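You operate a simulated robot arm through the tools that you are given. There is no shell and no other tool.

You run a simulated robot arm. Do the job below in one go: nothing can be reset, and whatever is moved stays where it is left.

TASK
Wrap the box on the turntable in three turns of film.
Fine: shut the film clamp and take the brake off before you crank; brake on again after; keep clear of the turning table.
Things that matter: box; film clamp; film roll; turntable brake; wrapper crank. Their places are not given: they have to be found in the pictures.

Only the result counts: the job must be done as asked and must still hold three seconds after the hand-in. Knocking over, shifting, dropping, spilling or breaking anything else fails it.

THE ROBOT
A 6-joint arm with a two-finger parallel gripper, fixed in place. Base frame: the origin is on the floor under the middle of its stand, x ahead of it, y to its left, z up. Lengths are in m, angles in rad, forces in N, time in s.
It reaches about 1.313 m from its shoulder. Its first joint turns from -2.897 to 2.897 rad. Payload 3.43 kg.
Tool frame: the origin (TCP) lies between the finger pads and is the grasp point; the fingertips stand 0.034 m ahead of it; z points along the fingers, y is the line along which they close. Largest opening 0.128 m; finger width 0.024, thickness 0.012; the body of the gripper, 0.048 by 0.13 m, starts 0.096 m behind the TCP.
Orientation is that of the tool frame in the base frame, as [roll, pitch, yaw] about the fixed x, y, z axes, in that order (R = Rz(yaw) Ry(pitch) Rx(roll)). With the fingers straight down and closing along the base's y, the tool's x points along the base's -x, its y along +y and its z along -z.

THE INTERFACE
- The arm moves only by the tool jog_arm. Its argument "motion" is a list of rows, each an object of numbers (a shift or turn left out is 0, a gripper value left out holds the last): "wx", "wy", "wz": the turn, a rotation vector about the base's x, y, z in rad; "dx", "dy", "dz": the shift along the base's x, y, z in m; "fingers": the finger opening in m, from 0 to 0.128. In form: [{"wx": .., "wy": .., "wz": .., "dx": .., "dy": .., "dz": .., "fingers": ..}, ...]. A call has 1 to 20 rows; each row is the pose to reach, as a shift and turn from the pose commanded when the call began. A row lasts 0.2 s, in which the tool goes at most 0.05 m and 0.15 rad; a call with a longer step from one row to the next is refused whole, and so is a gripper value outside its range. Where a pose cannot be reached the arm comes as near as it can. A force on the tool above 90 N (or 10 N above the force at the start of the call, whichever is more), or a blocked arm, ends the call early, and 0.2 s more pass. The fingers move at their own pace (about 0.153 m/s each) and stop on an object; they squeeze with about 21 N. The grip force told is the motor's: it shows also when the fingers shut on nothing. Time passes only in rows, and 0.2 s behind the last, so rows that repeat a pose let the fingers close. It gives the time, the measured TCP pose, the force on the tool (base axes), the opening and the grip force at its end, in the units of the frame above (readings bear some noise), with the torque about the TCP (base axes, N m) and any sound that the robot's microphone picked up, and new pictures: "views" is both (left out), scene, wrist or none.
- Cameras (640 x 400 px; columns grow to the right, rows downward): "scene" is fixed at [0.0486, -0.6502, 1.2033]; the picture's right is [0.78, -0.63, 0.00], its down [-0.17, -0.21, -0.96] and it looks along [0.61, 0.75, -0.27] (base axes); focal length 313 px, centre (320, 200). "wrist" rides on the gripper at [0.076, -0.011, -0.16] in the tool frame; the picture's right is [0.15, 0.99, 0.00], its down [-0.88, 0.13, -0.46] and it looks along [-0.45, 0.07, 0.89] (tool axes); focal length 234 px, centre (320, 200).
- probe_pixels(camera, pixels): for up to 12 pixels [column, row] of the newest picture of that camera ("zoom" is the newest enlarged one), the place [x, y, z] in the base frame of the surface seen there, good to about 0.002 m. No time passes.
- inspect(camera, box): a new picture of the part [left, top, right, bottom] of that camera's present view, enlarged. No time passes.
- hand_in(): hands the job in; it is judged then, once.

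Open the gripper and draw the arm clear of the work before you hand the job in, unless the task says otherwise.

The tools are called as name(argument=value, ...) on one line, values as JSON. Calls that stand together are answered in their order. jog_arm: Moves the arm, as the interface text tells. Its arguments: {"type":"object","properties":{"motion":{"type":"array","items":{"type":"object","properties":{"wx":{"type":"number"},"wy":{"type":"number"},"wz":{"type":"number"},"dx":{"type":"number"},"dy":{"type":"number"},"dz":{"type":"number"},"fingers":{"type":"number"}}}},"views":{"type":"string","enum":["both","scene","wrist","none"]}},"required":["motion"]} The other tools are called the same way: probe_pixels (camera, pixels) gives the place of the surface under pixels of a picture; inspect (camera, box) takes an enlarged picture of a part of a camera's view; hand_in () hands the job in.

At the start:

```text
time: 0.0
tcp_pos: [0.6727, 0.1038, 1.0794]
ee_rot: [3.141, 0.002, -3.14]
ft_force: [-0.1, -0.1, 0.1]
moment: [-0.04, -0.01, 0.01]
opening: 0.1281
finger_force: 0.1
```

scene: 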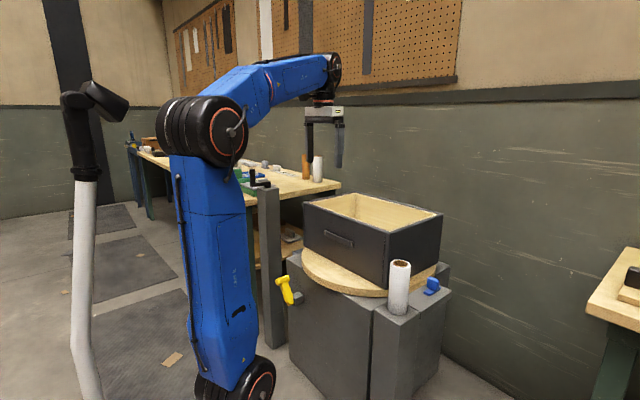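
wrist: 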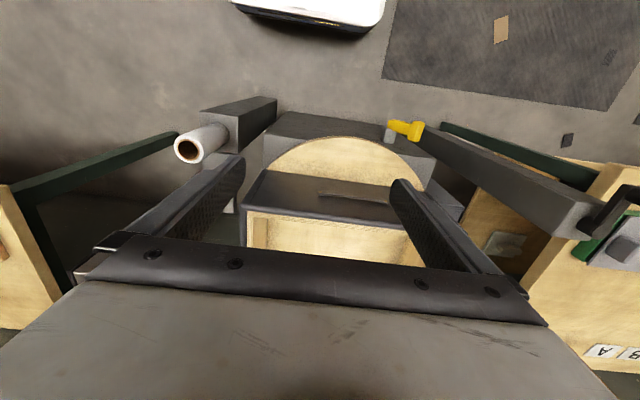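

The scene shows the box on the turntable around (370,240), the film roll at (399,285), a blue thing at (432,287), a yellow lever at (285,288), and a post with something black on top at (262,185). I enlarge these areas to identify them.

inspect(camera="scene", box=[230, 160, 350, 320])

inspect(camera="scene", box=[360, 240, 470, 340])

inspect(camera="wrist", box=[160, 80, 480, 280])

inspect(camera="wrist", box=[440, 120, 640, 380])

```text
2.50 times, centred on (290, 240) of scene
```

zoom: 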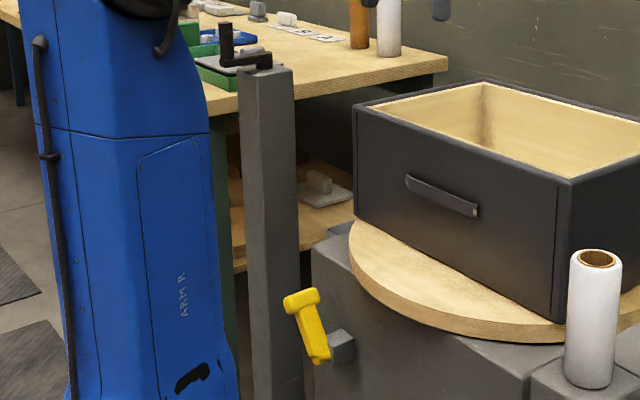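

```text
4.00 times, centred on (415, 290) of scene
```

zoom: 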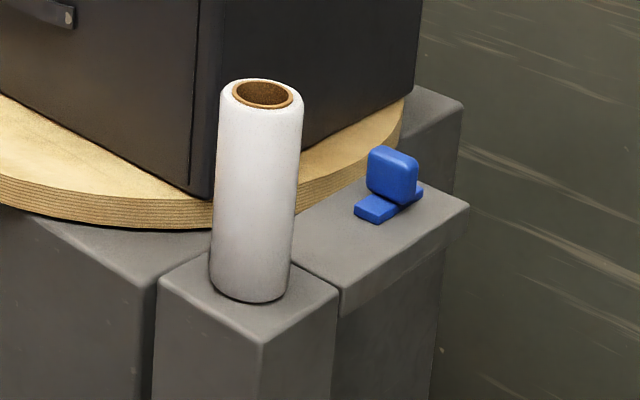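

```text
2.00 times, centred on (320, 180) of wrist
```

zoom: 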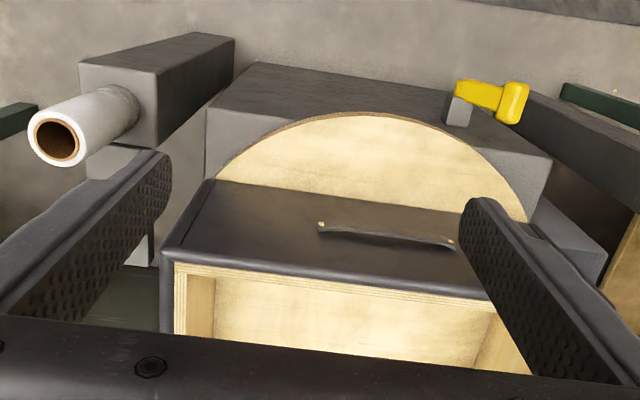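

```text
1.54 times, centred on (540, 250) of wrist
```

zoom: 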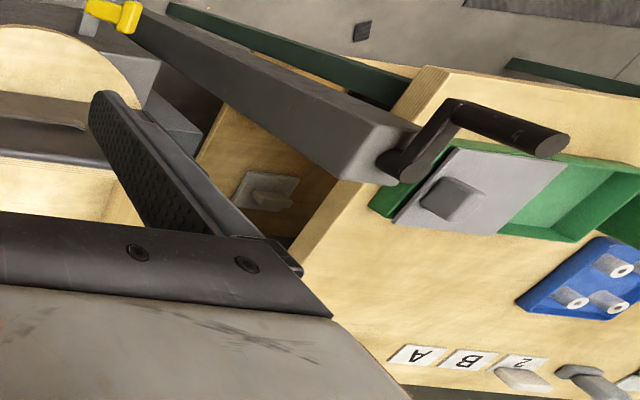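

The crank (black arm and upright handle) stands on the post, the yellow lever on the turntable pedestal looks like the brake, and the blue part by the roll looks like the clamp. I probe points on all of them.

probe_pixels(camera="scene", pixels=[[252, 170], [253, 180], [265, 184], [268, 190], [283, 281], [289, 302], [297, 299], [432, 284], [425, 292], [400, 263], [399, 312], [340, 240]])

probe_pixels(camera="wrist", pixels=[[566, 171], [610, 210], [625, 195], [570, 215], [595, 205], [395, 128], [417, 131], [389, 135], [186, 150], [240, 105], [345, 145], [300, 125]])

inspect(camera="scene", box=[240, 160, 290, 200])

inspect(camera="scene", box=[265, 265, 315, 315])

inspect(camera="scene", box=[410, 265, 450, 305])

```text
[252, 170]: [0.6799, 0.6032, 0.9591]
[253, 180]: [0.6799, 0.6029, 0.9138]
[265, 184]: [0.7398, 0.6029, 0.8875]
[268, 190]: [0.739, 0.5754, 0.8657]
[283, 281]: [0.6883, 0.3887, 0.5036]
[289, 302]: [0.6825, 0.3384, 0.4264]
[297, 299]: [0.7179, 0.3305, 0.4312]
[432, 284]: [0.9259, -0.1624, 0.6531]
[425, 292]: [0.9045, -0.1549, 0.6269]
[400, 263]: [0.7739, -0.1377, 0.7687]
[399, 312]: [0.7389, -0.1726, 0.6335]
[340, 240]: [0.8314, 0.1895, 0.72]
```

```text
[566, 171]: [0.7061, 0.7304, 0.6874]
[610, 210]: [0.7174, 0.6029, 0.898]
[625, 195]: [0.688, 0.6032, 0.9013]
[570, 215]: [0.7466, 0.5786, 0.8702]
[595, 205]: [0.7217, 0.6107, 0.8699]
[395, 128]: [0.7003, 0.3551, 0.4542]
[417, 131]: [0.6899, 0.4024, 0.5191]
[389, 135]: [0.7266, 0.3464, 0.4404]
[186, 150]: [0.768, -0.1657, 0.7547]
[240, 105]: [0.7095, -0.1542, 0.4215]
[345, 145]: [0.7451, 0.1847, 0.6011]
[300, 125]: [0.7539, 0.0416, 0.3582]
```

```text
10.00 times, centred on (265, 180) of scene
```

zoom: 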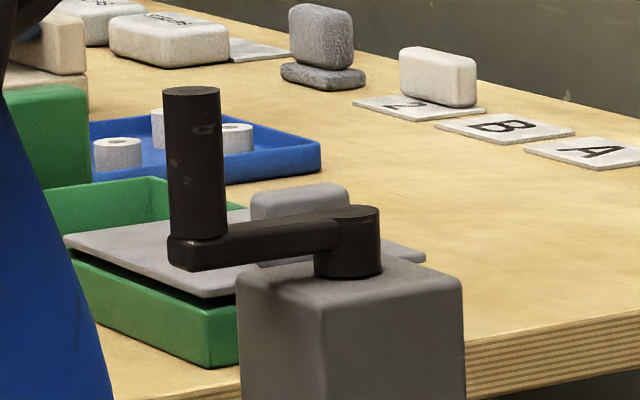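

```text
8.00 times, centred on (290, 290) of scene
```

zoom: 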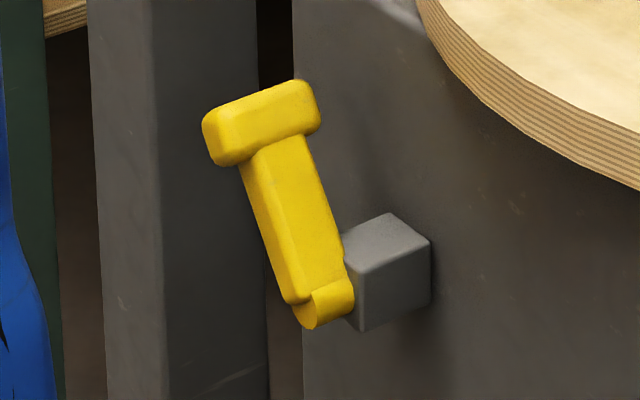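

```text
10.00 times, centred on (430, 285) of scene
```

zoom: 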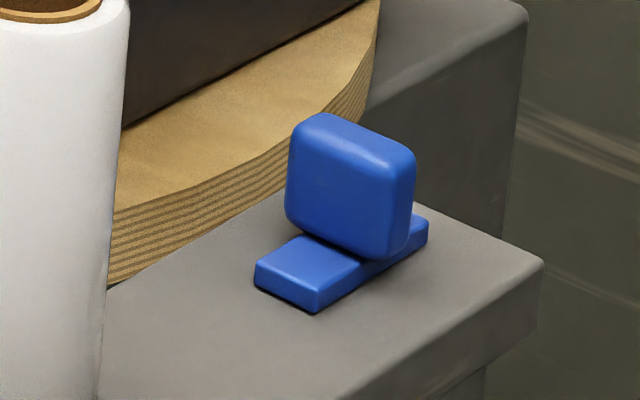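

The newest zoom shows the blue clamp: a flat base strip and an upright block over it. I probe its corners to learn its geometry.

probe_pixels(camera="zoom", pixels=[[300, 125], [400, 150], [300, 210], [380, 245], [350, 130], [395, 200], [265, 275], [320, 295], [300, 245], [345, 262], [418, 225], [400, 260]])

probe_pixels(camera="scene", pixels=[[390, 310], [410, 318], [430, 315], [447, 292], [280, 220], [262, 260], [310, 270], [370, 310], [360, 340], [340, 300], [300, 300], [440, 215]])

```text
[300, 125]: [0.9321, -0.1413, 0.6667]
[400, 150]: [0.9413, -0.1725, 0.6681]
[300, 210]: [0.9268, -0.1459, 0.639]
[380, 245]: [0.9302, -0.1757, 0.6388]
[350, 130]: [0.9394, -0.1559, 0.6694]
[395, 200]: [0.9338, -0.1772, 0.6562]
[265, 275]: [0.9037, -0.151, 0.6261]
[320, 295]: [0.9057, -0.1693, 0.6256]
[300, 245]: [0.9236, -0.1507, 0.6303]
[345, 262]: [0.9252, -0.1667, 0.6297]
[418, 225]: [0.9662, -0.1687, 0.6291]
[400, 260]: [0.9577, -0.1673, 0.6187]
```

```text
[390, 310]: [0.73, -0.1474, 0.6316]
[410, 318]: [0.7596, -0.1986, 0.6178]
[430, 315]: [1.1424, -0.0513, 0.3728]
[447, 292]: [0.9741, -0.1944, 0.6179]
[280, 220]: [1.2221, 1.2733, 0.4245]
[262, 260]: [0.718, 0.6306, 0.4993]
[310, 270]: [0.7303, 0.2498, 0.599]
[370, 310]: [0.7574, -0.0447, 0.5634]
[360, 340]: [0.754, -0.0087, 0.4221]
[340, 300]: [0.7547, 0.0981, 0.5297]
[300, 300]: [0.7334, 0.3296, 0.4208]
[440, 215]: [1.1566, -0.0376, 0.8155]
```

The clamp's block sits just above its base strip near (0.93, -0.16, 0.65). I move the hand to look at it more closely from above, staying above the box top (about z 0.82).

jog_arm(motion=[{"dx": 0.018, "dy": -0.033, "dz": -0.01}, {"dx": 0.036, "dy": -0.066, "dz": -0.02}, {"dx": 0.054, "dy": -0.099, "dz": -0.03}, {"dx": 0.072, "dy": -0.132, "dz": -0.04}, {"dx": 0.09, "dy": -0.165, "dz": -0.05}, {"dx": 0.108, "dy": -0.198, "dz": -0.06}, {"dx": 0.126, "dy": -0.231, "dz": -0.07}, {"dx": 0.144, "dy": -0.264, "dz": -0.08}, {"dx": 0.144, "dy": -0.264, "dz": -0.08}], views="both")

```text
time: 2.0
tcp_pos: [0.8178, -0.162, 1.0008]
ee_rot: [-3.141, 0.002, -3.14]
ft_force: [-0.3, 1.1, 0.7]
moment: [0.0, 0.0, -0.01]
opening: 0.1278
finger_force: 0.0
```

scene: 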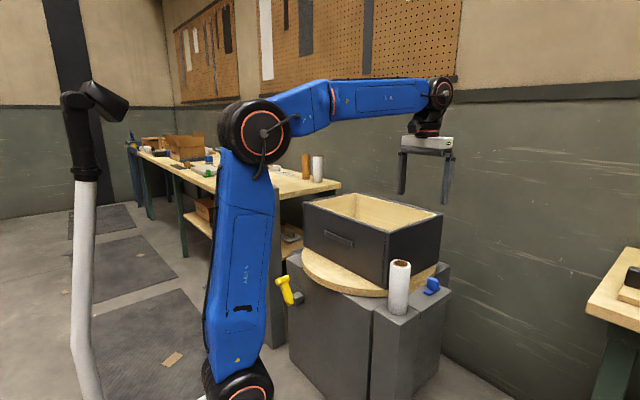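
wrist: 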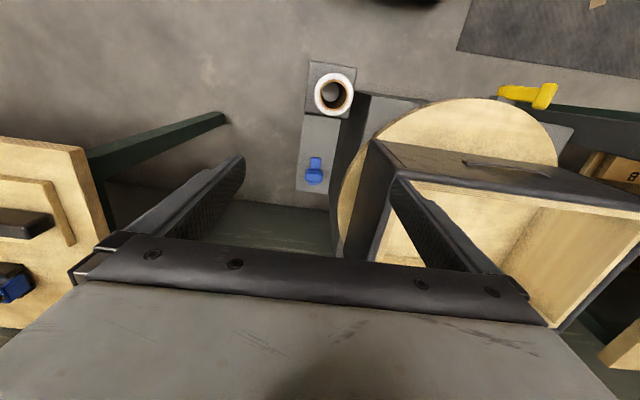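

The clamp is now in the wrist view at (315,172). I enlarge it and probe points on it and on the box and table.

inspect(camera="wrist", box=[285, 60, 365, 210])

inspect(camera="wrist", box=[295, 145, 335, 195])

probe_pixels(camera="zoom", pixels=[[320, 200], [260, 260], [330, 260], [300, 150], [320, 110], [290, 250], [300, 300], [230, 200], [150, 200], [400, 200], [300, 280], [310, 210]])

probe_pixels(camera="wrist", pixels=[[375, 140], [398, 178], [365, 258], [560, 325], [550, 176], [475, 98], [340, 235], [400, 112], [333, 95], [500, 175], [303, 185], [332, 120]])

```text
2.67 times, centred on (325, 135) of wrist
```

zoom: 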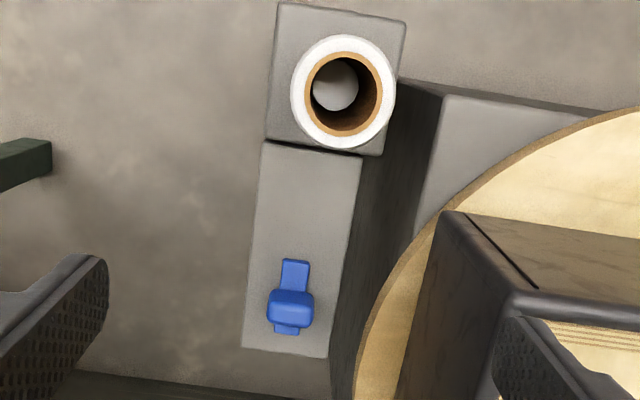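

```text
8.00 times, centred on (315, 170) of wrist
```

zoom: 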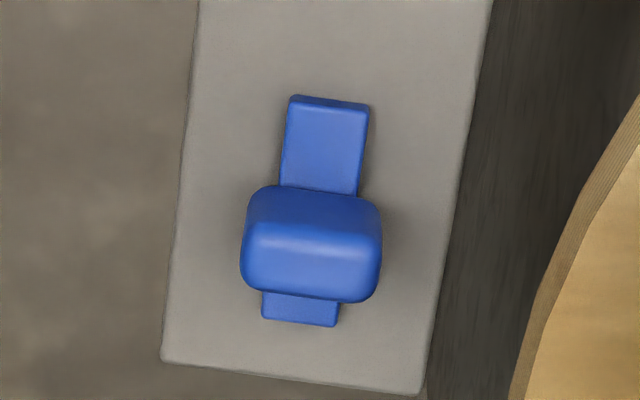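

```text
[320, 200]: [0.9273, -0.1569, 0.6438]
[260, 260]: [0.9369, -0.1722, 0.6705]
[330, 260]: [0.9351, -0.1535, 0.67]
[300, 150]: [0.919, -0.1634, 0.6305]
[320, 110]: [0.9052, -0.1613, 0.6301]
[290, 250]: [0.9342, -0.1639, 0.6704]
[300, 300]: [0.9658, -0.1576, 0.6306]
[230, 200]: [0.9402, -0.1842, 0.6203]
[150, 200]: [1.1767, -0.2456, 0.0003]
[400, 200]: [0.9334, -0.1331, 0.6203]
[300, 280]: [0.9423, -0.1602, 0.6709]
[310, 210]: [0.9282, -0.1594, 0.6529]
```

```text
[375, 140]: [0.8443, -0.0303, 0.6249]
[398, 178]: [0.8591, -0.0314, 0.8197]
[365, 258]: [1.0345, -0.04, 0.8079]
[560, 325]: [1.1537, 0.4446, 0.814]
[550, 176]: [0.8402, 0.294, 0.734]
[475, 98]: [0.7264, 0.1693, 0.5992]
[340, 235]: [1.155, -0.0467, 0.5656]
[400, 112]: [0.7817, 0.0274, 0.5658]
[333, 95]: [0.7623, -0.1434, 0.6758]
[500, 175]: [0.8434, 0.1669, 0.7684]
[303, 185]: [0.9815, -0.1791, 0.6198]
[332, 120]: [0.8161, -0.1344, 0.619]
```

The block (x 0.926–0.946, y -0.140–-0.178, z 0.638–0.671) floats about 8 mm over the strip (top z 0.630), which looks like a jaw over an anvil. I come down above it with the fingers narrowing, staying clear of the box (edge at y -0.03), to see it from closer.

jog_arm(motion=[{"dx": 0.03, "fingers": 0.06}, {"dx": 0.06, "dz": -0.02, "fingers": 0.06}, {"dx": 0.09, "dz": -0.04, "fingers": 0.06}, {"dx": 0.119, "dz": -0.06, "fingers": 0.06}, {"dx": 0.119, "dz": -0.1, "fingers": 0.06}, {"dx": 0.119, "dz": -0.14, "fingers": 0.06}, {"dx": 0.119, "dz": -0.18, "fingers": 0.06}, {"dx": 0.119, "dz": -0.22, "fingers": 0.06}, {"dx": 0.119, "dz": -0.24, "fingers": 0.06}, {"dx": 0.119, "dz": -0.24, "fingers": 0.06}], views="both")

```text
time: 4.2
tcp_pos: [0.9371, -0.1595, 0.7595]
ee_rot: [3.142, 0.003, -3.14]
ft_force: [-0.3, 0.1, 0.3]
moment: [0.0, 0.0, 0.02]
opening: 0.0604
finger_force: 0.0
```

scene: 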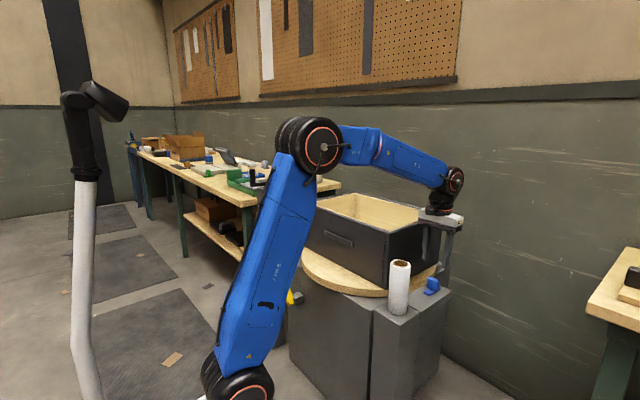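
wrist: 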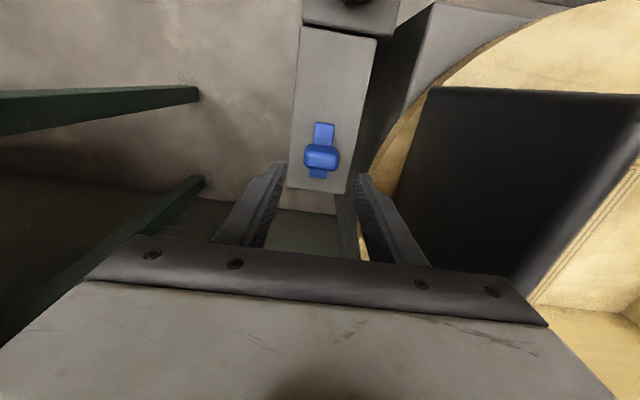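

The fingers straddle above the clamp at (321,157). I enlarge it once more for markings and shape before touching it.

inspect(camera="wrist", box=[290, 110, 354, 200])

probe_pixels(camera="wrist", pixels=[[306, 158], [337, 158], [321, 150], [321, 160], [321, 166], [321, 175], [323, 130], [316, 125], [332, 125], [300, 150], [340, 180]])

inspect(camera="scene", box=[410, 265, 450, 305])

```text
4.44 times, centred on (322, 155) of wrist
```

zoom: 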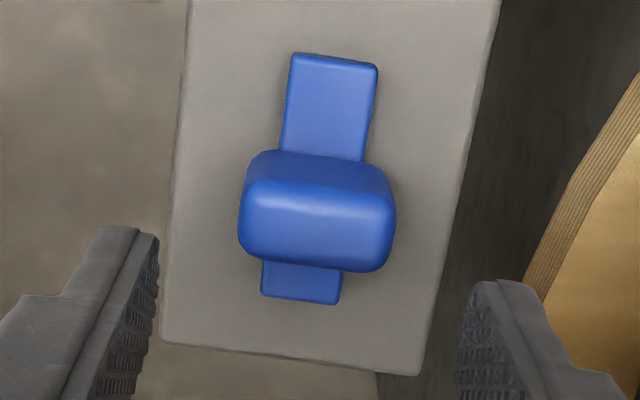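

```text
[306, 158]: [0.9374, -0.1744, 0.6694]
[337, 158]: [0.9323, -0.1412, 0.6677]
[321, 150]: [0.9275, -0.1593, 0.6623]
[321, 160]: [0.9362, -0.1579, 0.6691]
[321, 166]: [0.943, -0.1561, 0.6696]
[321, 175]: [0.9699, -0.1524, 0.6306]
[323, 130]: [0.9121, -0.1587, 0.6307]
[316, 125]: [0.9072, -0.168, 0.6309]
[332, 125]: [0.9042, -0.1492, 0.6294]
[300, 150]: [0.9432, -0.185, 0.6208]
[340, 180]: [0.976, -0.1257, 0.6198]
```

```text
10.00 times, centred on (430, 285) of scene
```

zoom: 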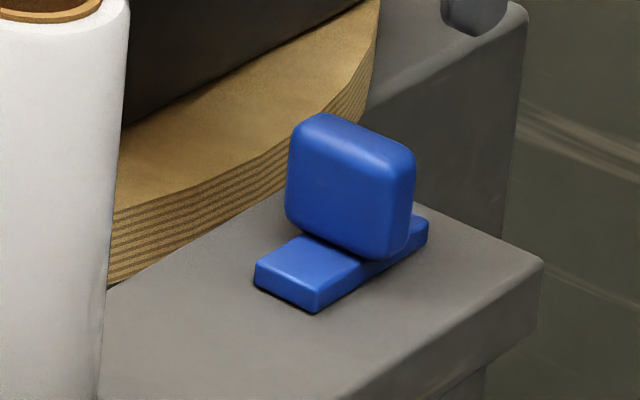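

The block still sits square under the hand. I lower so the fingertips reach its lower edge (TCP z about 0.672) and close on it gently.

jog_arm(motion=[{"dz": -0.03, "fingers": 0.06}, {"dz": -0.06, "fingers": 0.06}, {"dz": -0.08, "fingers": 0.06}, {"dz": -0.0875, "fingers": 0.06}, {"dz": -0.0875, "fingers": 0.03}, {"dz": -0.0875, "fingers": 0.02}, {"dz": -0.0875, "fingers": 0.02}], views="both")

```text
time: 5.8
tcp_pos: [0.9364, -0.1571, 0.6725]
ee_rot: [3.14, 0.001, -3.14]
ft_force: [-1.4, 81.9, 1.3]
moment: [1.18, -0.23, 0.15]
opening: 0.0392
finger_force: 44.7
```

scene: 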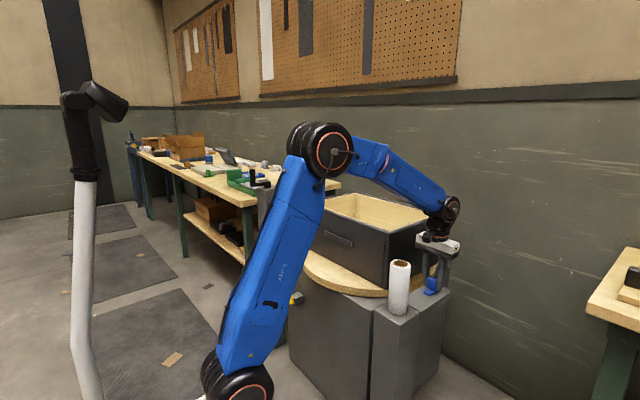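
wrist: 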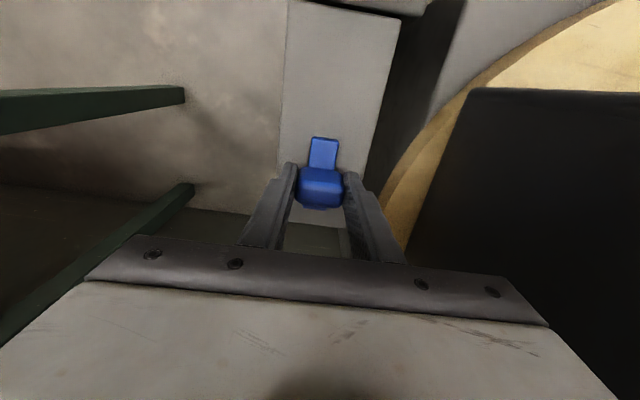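

Gripping gave a +82 N side force in y because the block's centre is about 3 mm further to +y than commanded. I shift +y by 3 mm to relieve it.

jog_arm(motion=[{"dy": 0.0015, "fingers": 0.02}, {"dy": 0.003, "fingers": 0.02}, {"dy": 0.003, "fingers": 0.02}], views="none")

```text
time: 6.6
tcp_pos: [0.9363, -0.1586, 0.6724]
ee_rot: [3.14, 0.001, -3.14]
ft_force: [-3.8, 60.6, 6.8]
moment: [1.21, 0.47, 0.04]
opening: 0.0395
finger_force: 45.7
```

The side force fell to about 60 N, so I keep shifting +y in small steps.

jog_arm(motion=[{"dy": 0.001, "fingers": 0.03}, {"dy": 0.002, "fingers": 0.03}, {"dy": 0.002, "fingers": 0.03}], views="none")

```text
time: 7.4
tcp_pos: [0.9374, -0.1579, 0.6721]
ee_rot: [-3.139, 0.003, -3.14]
ft_force: [-2.3, 22.0, 6.7]
moment: [0.52, -0.22, -0.05]
opening: 0.0394
finger_force: 45.1
```

The side force is down to 22 N; one more millimetre should null it, then I press down slightly to feel whether the block moves.

jog_arm(motion=[{"dy": 0.001, "fingers": 0.03}, {"dy": 0.001, "fingers": 0.03}, {"dy": 0.001, "dz": -0.002, "fingers": 0.03}, {"dy": 0.001, "dz": -0.003, "fingers": 0.03}, {"dy": 0.001, "dz": -0.003, "fingers": 0.03}], views="none")

```text
time: 8.6
tcp_pos: [0.9371, -0.1566, 0.6717]
ee_rot: [-3.142, 0.007, -3.141]
ft_force: [-2.3, -32.8, 39.6]
moment: [-0.69, -0.1, -0.11]
opening: 0.0394
finger_force: 44.8
```

Pressing 3 mm down met 40 N with no movement, so down is stiff. I undo that and try a small slide along x instead.

jog_arm(motion=[{"dy": -0.0005, "dz": 0.003, "fingers": 0.03}, {"dy": -0.0005, "dz": 0.003, "dx": 0.002, "fingers": 0.03}, {"dy": -0.0005, "dz": 0.003, "dx": 0.004, "fingers": 0.03}, {"dy": -0.0005, "dz": 0.003, "dx": 0.004, "fingers": 0.03}], views="none")

```text
time: 9.6
tcp_pos: [0.9398, -0.158, 0.6711]
ee_rot: [3.141, -0.003, 3.142]
ft_force: [-38.8, -49.0, 2.1]
moment: [-0.88, 0.72, -0.52]
opening: 0.0396
finger_force: 45.4
```

+x by 4 mm met -39 N resistance. I go back and try -x.

jog_arm(motion=[{"dx": -0.004, "dy": -0.0005, "fingers": 0.03}, {"dx": -0.006, "dy": -0.001, "fingers": 0.03}, {"dx": -0.008, "dy": -0.001, "fingers": 0.03}, {"dx": -0.008, "dy": -0.001, "fingers": 0.03}], views="both")

```text
time: 10.6
tcp_pos: [0.9328, -0.157, 0.6719]
ee_rot: [-3.141, 0.002, -3.14]
ft_force: [3.2, -49.7, -16.8]
moment: [-0.75, -0.93, -0.15]
opening: 0.0393
finger_force: 44.5
```

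scene: 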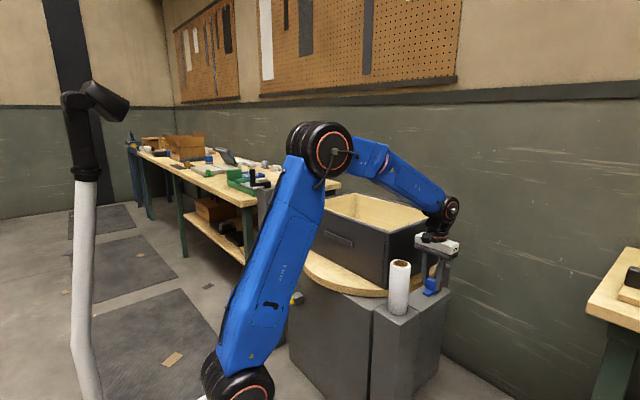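
wrist: 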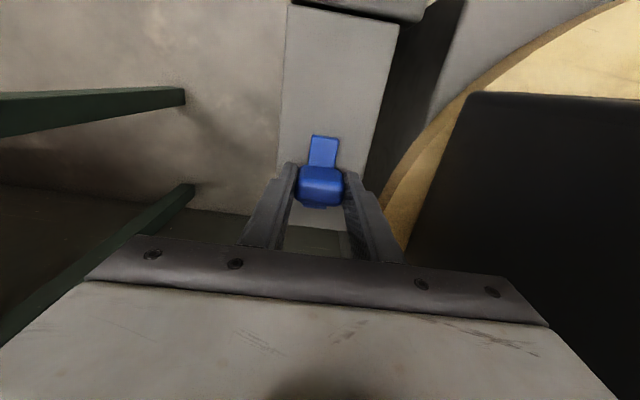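

Going -x (toward the roll) met only 3 N and the block followed to x 0.9328, so it slides or tips that way. I enlarge the view to tell which.

inspect(camera="wrist", box=[290, 120, 354, 220])

inspect(camera="scene", box=[410, 265, 450, 305])

probe_pixels(camera="wrist", pixels=[[321, 170], [321, 178], [321, 185], [321, 195], [321, 140], [321, 160]])

```text
4.00 times, centred on (322, 170) of wrist
```

zoom: 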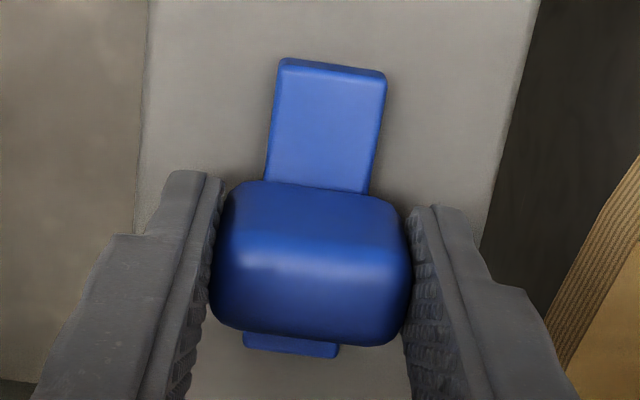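

```text
10.00 times, centred on (430, 285) of scene
```

zoom: 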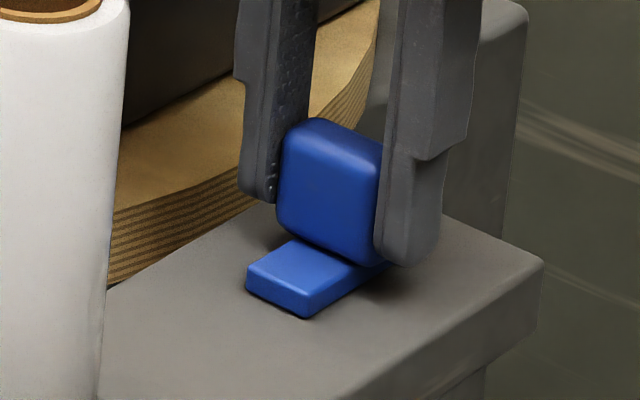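

```text
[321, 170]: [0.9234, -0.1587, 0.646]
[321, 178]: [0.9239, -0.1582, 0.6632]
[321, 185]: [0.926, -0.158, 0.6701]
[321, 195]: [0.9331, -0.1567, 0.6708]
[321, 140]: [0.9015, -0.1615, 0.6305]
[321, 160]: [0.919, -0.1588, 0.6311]
```

The strip moved with the block (its front edge went from zoom (255,270) to (247,280)), so the whole blue piece is a slide toward the film roll in -x. I keep sliding it -x in small steps, easing y by 1 mm to reduce the -50 N side load.

jog_arm(motion=[{"dx": -0.002, "dy": -0.001, "fingers": 0.03}, {"dx": -0.005, "dy": -0.001, "fingers": 0.03}, {"dx": -0.008, "dy": -0.001, "fingers": 0.03}, {"dx": -0.01, "dy": -0.001, "fingers": 0.03}, {"dx": -0.01, "dy": -0.001, "fingers": 0.03}], views="both")

```text
time: 11.8
tcp_pos: [0.9231, -0.1568, 0.6707]
ee_rot: [-3.14, 0.0, -3.139]
ft_force: [0.0, -33.9, -30.6]
moment: [-0.54, 0.0, -0.07]
opening: 0.0394
finger_force: 44.9
```

scene: 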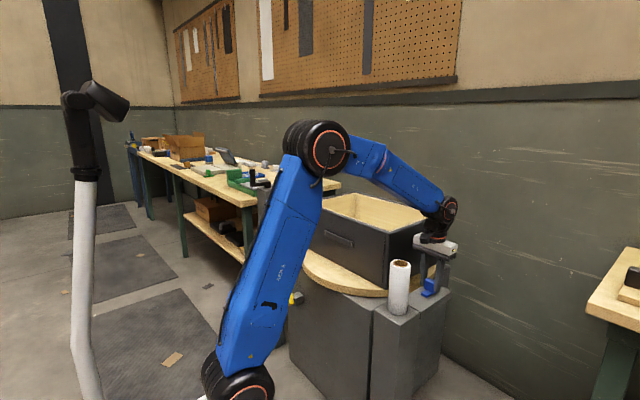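
wrist: 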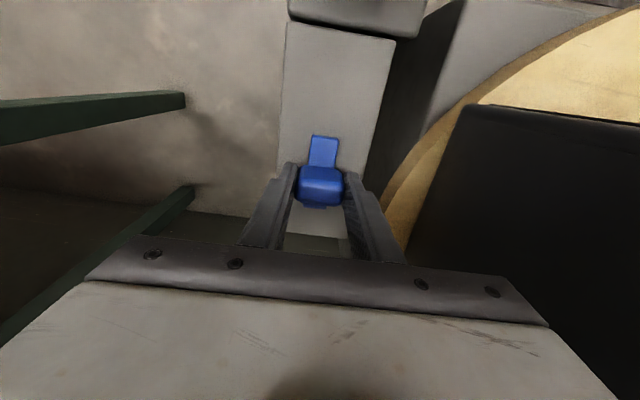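

The slide keeps following with no x force. I continue -x another 20 mm, with small y and z corrections to lessen the side loads.

jog_arm(motion=[{"dx": -0.003, "dy": -0.0005, "dz": -0.001, "fingers": 0.03}, {"dx": -0.006, "dy": -0.001, "dz": -0.001, "fingers": 0.03}, {"dx": -0.009, "dy": -0.001, "dz": -0.001, "fingers": 0.03}, {"dx": -0.012, "dy": -0.001, "dz": -0.001, "fingers": 0.03}, {"dx": -0.015, "dy": -0.001, "dz": -0.001, "fingers": 0.03}, {"dx": -0.015, "dy": -0.001, "dz": -0.001, "fingers": 0.03}], views="scene")

```text
time: 13.2
tcp_pos: [0.9079, -0.1582, 0.6717]
ee_rot: [-3.141, 0.001, -3.14]
ft_force: [0.7, -12.2, -10.6]
moment: [-0.22, -0.53, -0.05]
opening: 0.0394
finger_force: 45.3
```

scene: 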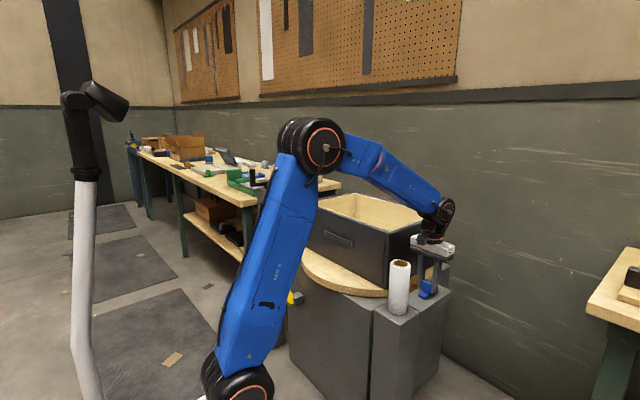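

TCP x is now 0.908 with tiny loads. I go on -x in 3 mm steps, watching for a stop.

jog_arm(motion=[{"dx": -0.003, "dy": -0.0003, "fingers": 0.03}, {"dx": -0.006, "dy": -0.0003, "fingers": 0.03}, {"dx": -0.009, "dy": -0.0003, "fingers": 0.03}, {"dx": -0.012, "dy": -0.0003, "fingers": 0.03}, {"dx": -0.012, "dy": -0.0003, "fingers": 0.03}], views="both")

```text
time: 14.4
tcp_pos: [0.8972, -0.1564, 0.6711]
ee_rot: [3.141, 0.003, -3.139]
ft_force: [20.5, 12.3, -9.8]
moment: [0.27, -0.77, -0.07]
opening: 0.0394
finger_force: 45.1
```

scene: 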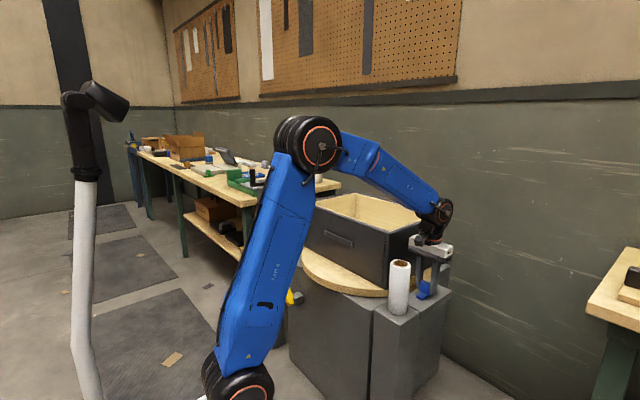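
wrist: 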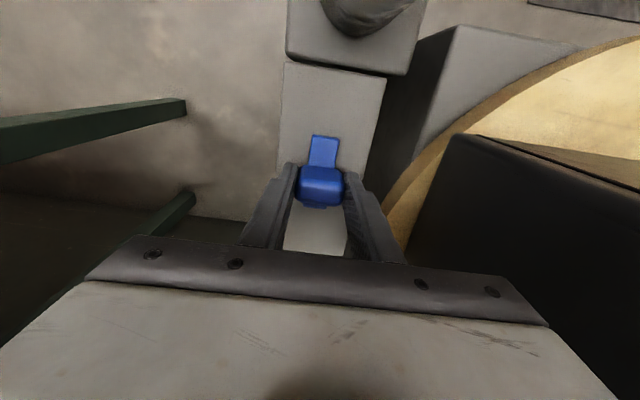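

A +20 N x force appeared at TCP x 0.897, so this is probably the end stop after about 40 mm travel. I push 3 mm more to confirm.

jog_arm(motion=[{"dx": -0.0015, "fingers": 0.03}, {"dx": -0.003, "fingers": 0.03}, {"dx": -0.003, "fingers": 0.03}], views="wrist")

```text
time: 15.2
tcp_pos: [0.8934, -0.1579, 0.6705]
ee_rot: [3.141, 0.003, -3.14]
ft_force: [39.0, 27.7, 2.5]
moment: [0.55, -0.74, -0.21]
opening: 0.0396
finger_force: 45.0
```

wrist: 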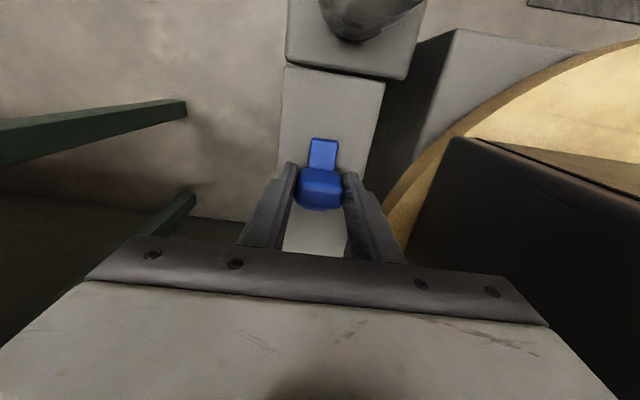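

The x force rose to 39 N while the piece stayed put, so it is on its end stop: clamp shut. I ease the push, open the fingers and lift straight up.

jog_arm(motion=[{"dx": 0.002, "dy": -0.0005, "fingers": 0.03}, {"dx": 0.002, "dy": -0.0005, "fingers": 0.06}, {"dx": 0.002, "dy": -0.0005, "fingers": 0.06}, {"dx": 0.002, "dy": -0.0005, "dz": 0.03, "fingers": 0.06}, {"dx": 0.002, "dy": -0.0005, "dz": 0.07, "fingers": 0.06}, {"dx": 0.002, "dy": -0.0005, "dz": 0.11, "fingers": 0.06}, {"dx": 0.002, "dy": -0.0005, "dz": 0.15, "fingers": 0.06}, {"dx": 0.002, "dy": -0.0005, "dz": 0.19, "fingers": 0.06}, {"dx": 0.002, "dy": -0.0005, "dz": 0.19, "fingers": 0.06}], views="both")

```text
time: 17.2
tcp_pos: [0.8937, -0.1599, 0.8632]
ee_rot: [3.141, 0.001, -3.14]
ft_force: [0.4, 0.1, -0.1]
moment: [0.01, 0.01, -0.02]
opening: 0.0599
finger_force: 0.0
```

scene: 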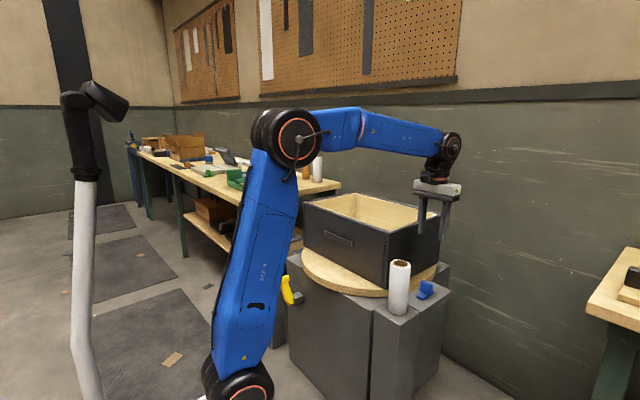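
wrist: 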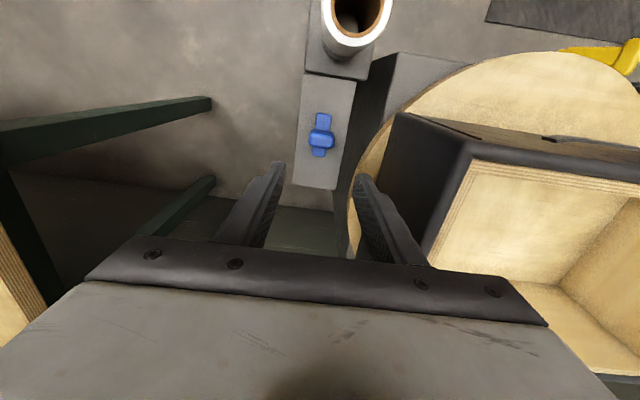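

The clamp is released and in view at (320,137). I probe it and enlarge to confirm it stayed at the stop.

probe_pixels(camera="wrist", pixels=[[320, 132], [320, 138], [324, 116], [318, 154], [320, 90], [335, 20]])

inspect(camera="wrist", box=[290, 60, 370, 210])

inspect(camera="scene", box=[380, 250, 460, 310])

```text
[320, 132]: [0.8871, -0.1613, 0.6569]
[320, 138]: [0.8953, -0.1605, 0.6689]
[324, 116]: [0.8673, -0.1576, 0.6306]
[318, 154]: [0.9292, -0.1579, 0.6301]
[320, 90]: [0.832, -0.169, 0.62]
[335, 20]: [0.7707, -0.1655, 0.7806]
```

```text
2.67 times, centred on (330, 135) of wrist
```

zoom: 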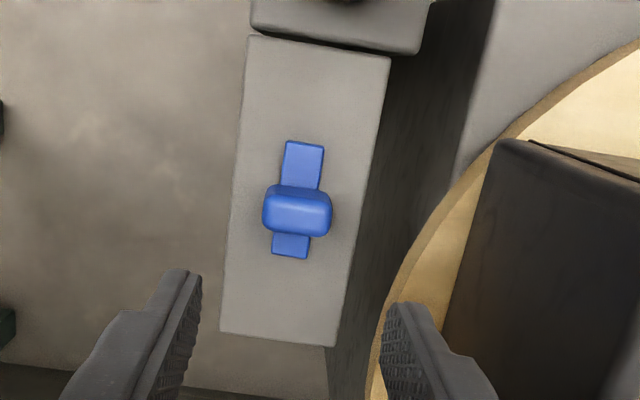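

```text
6.67 times, centred on (420, 280) of scene
```

zoom: 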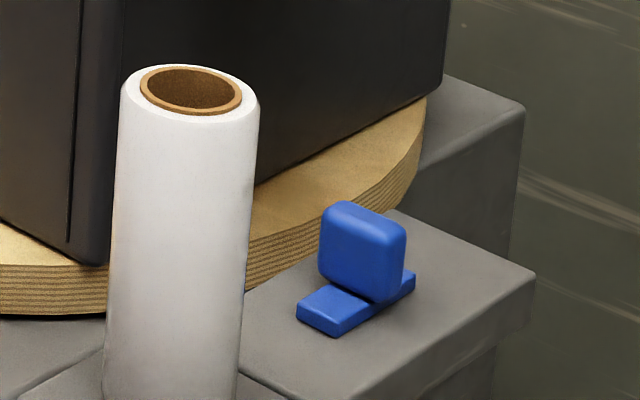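

The clamp now sits 40 mm nearer the roll, block at x about 0.896, and stays there. Next I lift over the box and travel to look at the yellow brake lever near (0.69, 0.37, 0.47).

jog_arm(motion=[{"dz": 0.05}, {"dz": 0.1}, {"dz": 0.15}, {"dz": 0.19}, {"dx": -0.025, "dy": 0.04, "dz": 0.19}, {"dx": -0.05, "dy": 0.08, "dz": 0.19}, {"dx": -0.075, "dy": 0.12, "dz": 0.19}, {"dx": -0.1, "dy": 0.16, "dz": 0.19}, {"dx": -0.125, "dy": 0.2, "dz": 0.19}, {"dx": -0.15, "dy": 0.24, "dz": 0.19}, {"dx": -0.175, "dy": 0.28, "dz": 0.19}, {"dx": -0.2, "dy": 0.32, "dz": 0.19}, {"dx": -0.225, "dy": 0.36, "dz": 0.19}, {"dx": -0.25, "dy": 0.4, "dz": 0.19}, {"dx": -0.275, "dy": 0.44, "dz": 0.19}, {"dx": -0.3, "dy": 0.48, "dz": 0.19}, {"dx": -0.325, "dy": 0.52, "dz": 0.19}, {"dx": -0.344, "dy": 0.54, "dz": 0.19}, {"dx": -0.344, "dy": 0.54, "dz": 0.15}, {"dx": -0.344, "dy": 0.54, "dz": 0.12}], views="both")

```text
time: 21.4
tcp_pos: [0.5514, 0.3814, 0.98]
ee_rot: [3.141, 0.002, -3.139]
ft_force: [-0.7, 0.2, 0.0]
moment: [0.01, 0.01, -0.03]
opening: 0.0599
finger_force: 0.0
```

scene: 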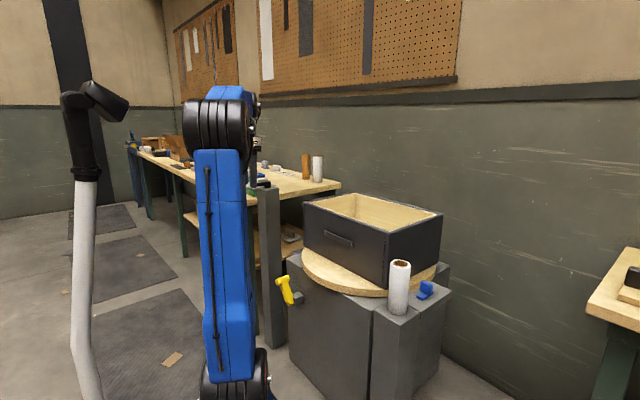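
wrist: 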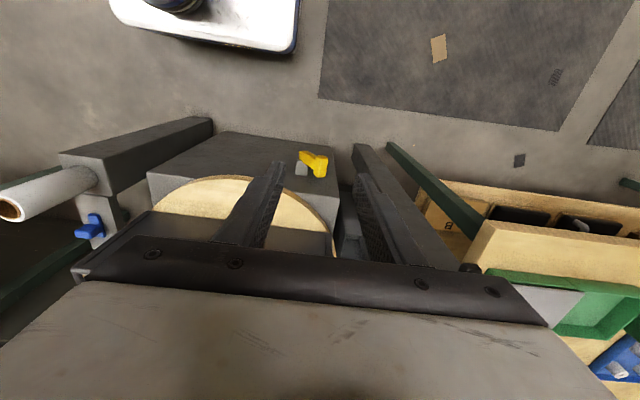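

The brake lever is visible at (312,163) in the wrist view and unobstructed at (287,290) in the scene view. I probe and enlarge both.

probe_pixels(camera="wrist", pixels=[[302, 157], [310, 158], [318, 158], [325, 160], [318, 172], [322, 168], [301, 168], [298, 172], [355, 160], [380, 160]])

inspect(camera="wrist", box=[280, 135, 344, 195])

inspect(camera="scene", box=[265, 265, 315, 315])

probe_pixels(camera="zoom", pixels=[[215, 125], [222, 155], [305, 95], [312, 125], [265, 115], [240, 110], [280, 210], [300, 230], [320, 300], [310, 310], [345, 260], [400, 240]])

```text
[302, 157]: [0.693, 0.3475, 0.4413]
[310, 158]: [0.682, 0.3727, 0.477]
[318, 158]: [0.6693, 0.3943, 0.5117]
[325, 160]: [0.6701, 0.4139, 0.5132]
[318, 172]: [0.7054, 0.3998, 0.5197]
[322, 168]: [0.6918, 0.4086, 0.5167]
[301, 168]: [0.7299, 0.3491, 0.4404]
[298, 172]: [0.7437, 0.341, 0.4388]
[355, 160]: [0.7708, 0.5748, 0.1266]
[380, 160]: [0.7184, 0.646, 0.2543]
```

```text
6.67 times, centred on (312, 165) of wrist
```

zoom: 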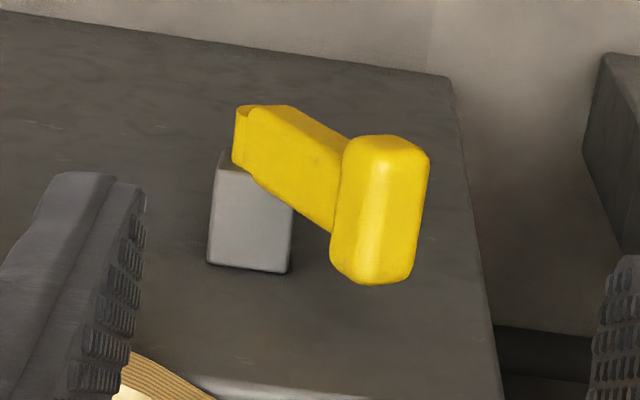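

```text
8.00 times, centred on (290, 290) of scene
```

zoom: 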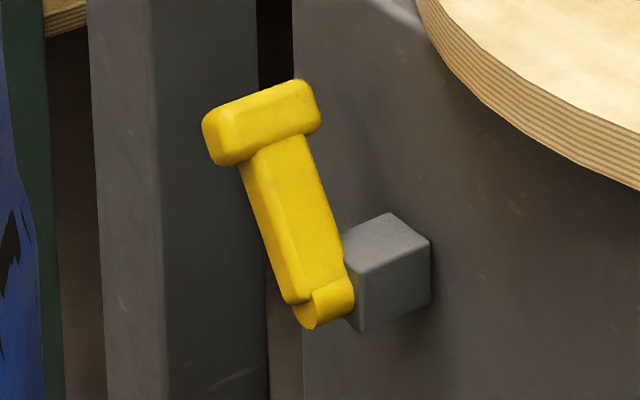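

```text
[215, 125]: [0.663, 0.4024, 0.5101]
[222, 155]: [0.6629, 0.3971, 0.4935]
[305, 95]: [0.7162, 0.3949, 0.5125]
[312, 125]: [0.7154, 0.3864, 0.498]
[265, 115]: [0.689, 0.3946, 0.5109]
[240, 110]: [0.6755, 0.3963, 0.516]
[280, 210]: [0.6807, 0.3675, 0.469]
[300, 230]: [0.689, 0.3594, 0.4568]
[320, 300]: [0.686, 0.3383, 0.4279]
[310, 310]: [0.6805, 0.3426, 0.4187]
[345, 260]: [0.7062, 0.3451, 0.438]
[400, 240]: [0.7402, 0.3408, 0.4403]
```

The T-bar handle runs along x (0.663–0.716) at y about 0.40, z about 0.508, hinged on an x-axis pivot near (y 0.34, z 0.425). I bring closed fingers to its +y side at (0.68, 0.45), stopping at z 0.62 first to check clearance.

jog_arm(motion=[{"dx": 0.04, "dy": 0.02, "fingers": 0.0}, {"dx": 0.08, "dy": 0.045, "fingers": 0.0}, {"dx": 0.129, "dy": 0.0535, "fingers": 0.0}, {"dx": 0.129, "dy": 0.07, "dz": -0.03, "fingers": 0.0}, {"dx": 0.129, "dy": 0.07, "dz": -0.08, "fingers": 0.0}, {"dx": 0.129, "dy": 0.07, "dz": -0.13, "fingers": 0.0}, {"dx": 0.129, "dy": 0.07, "dz": -0.18, "fingers": 0.0}, {"dx": 0.129, "dy": 0.07, "dz": -0.23, "fingers": 0.0}, {"dx": 0.129, "dy": 0.07, "dz": -0.28, "fingers": 0.0}, {"dx": 0.129, "dy": 0.07, "dz": -0.33, "fingers": 0.0}, {"dx": 0.129, "dy": 0.07, "dz": -0.36, "fingers": 0.0}, {"dx": 0.129, "dy": 0.07, "dz": -0.36, "fingers": 0.0}], views="both")

```text
time: 24.0
tcp_pos: [0.6772, 0.4515, 0.6213]
ee_rot: [3.141, 0.002, -3.14]
ft_force: [-0.6, 0.4, -0.4]
moment: [-0.02, 0.01, 0.04]
opening: 0.0
finger_force: 20.9
```

scene: 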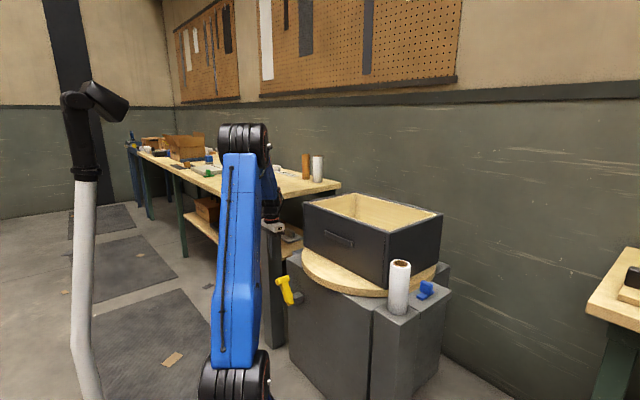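
wrist: 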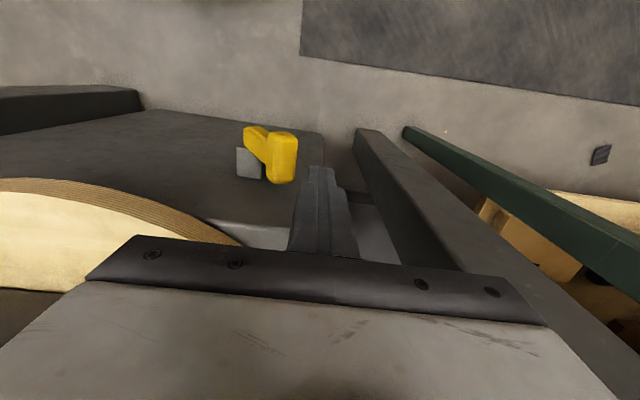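

The closed fingers (tip at (318,175)) are clear on the +y side of the yellow handle at (283,158). I descend to TCP z 0.52, beside the handle.

jog_arm(motion=[{"dz": -0.04, "fingers": 0.0}, {"dz": -0.08, "fingers": 0.0}, {"dz": -0.1, "fingers": 0.0}, {"dz": -0.1, "fingers": 0.0}], views="both")

```text
time: 25.0
tcp_pos: [0.6803, 0.4524, 0.521]
ee_rot: [3.142, 0.001, -3.138]
ft_force: [0.2, 0.4, 0.2]
moment: [-0.01, 0.02, 0.01]
opening: 0.0
finger_force: 21.3
```

scene: 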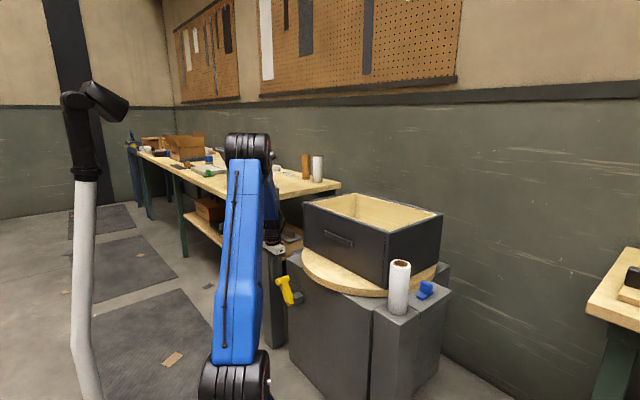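
wrist: 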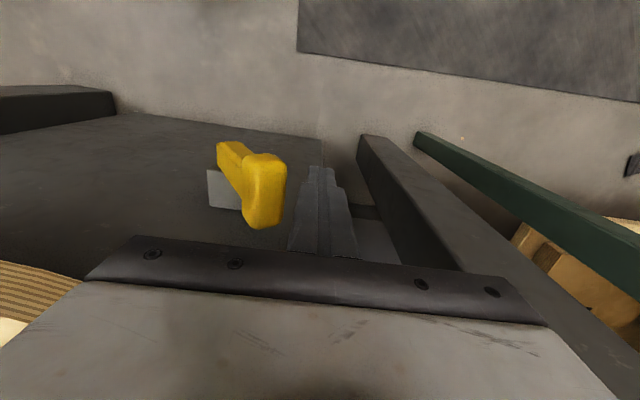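

The fingers stand right beside the handle with a small gap. I push toward -y in small steps and feel for contact and whether the lever gives.

jog_arm(motion=[{"dy": -0.01, "fingers": 0.0}, {"dy": -0.018, "fingers": 0.0}, {"dy": -0.024, "fingers": 0.0}, {"dy": -0.029, "fingers": 0.0}, {"dy": -0.033, "fingers": 0.0}, {"dy": -0.036, "fingers": 0.0}, {"dy": -0.036, "fingers": 0.0}], views="wrist")

```text
time: 26.6
tcp_pos: [0.6809, 0.4158, 0.5206]
ee_rot: [-3.141, 0.001, -3.139]
ft_force: [-0.2, 6.7, 5.5]
moment: [-0.01, 0.01, -0.04]
opening: 0.0
finger_force: 20.9
```

wrist: 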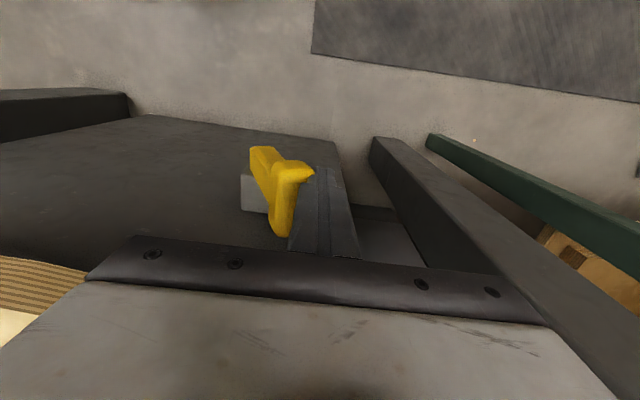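

The lever is giving way with only about 7 N resistance. I keep pushing -y in 6 mm steps.

jog_arm(motion=[{"dy": -0.006, "fingers": 0.0}, {"dy": -0.012, "fingers": 0.0}, {"dy": -0.018, "fingers": 0.0}, {"dy": -0.024, "fingers": 0.0}, {"dy": -0.03, "fingers": 0.0}, {"dy": -0.036, "fingers": 0.0}, {"dy": -0.042, "fingers": 0.0}, {"dy": -0.048, "fingers": 0.0}, {"dy": -0.048, "fingers": 0.0}], views="both")

```text
time: 28.6
tcp_pos: [0.6802, 0.366, 0.5205]
ee_rot: [3.141, 0.002, -3.139]
ft_force: [-0.1, 0.5, 0.1]
moment: [-0.01, -0.01, -0.01]
opening: 0.0
finger_force: 20.9
```

scene: 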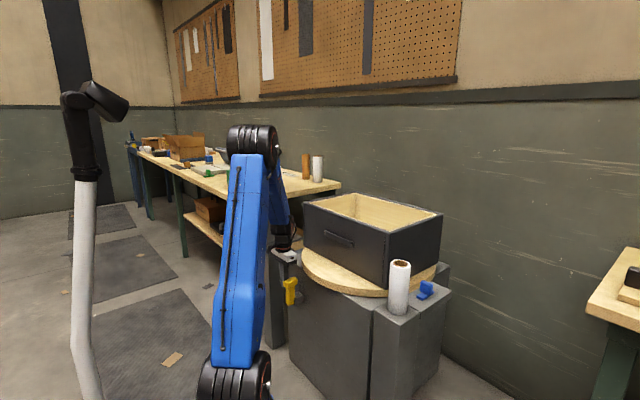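
wrist: 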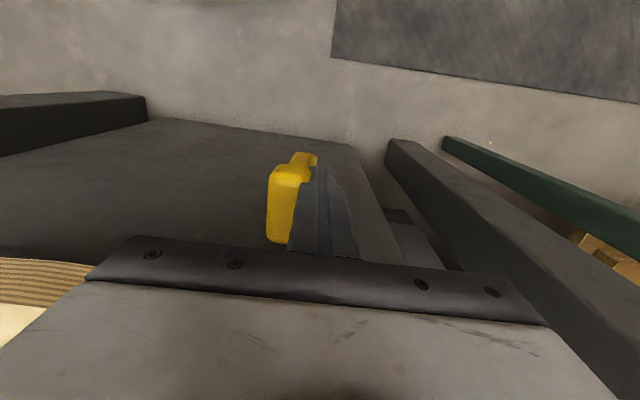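

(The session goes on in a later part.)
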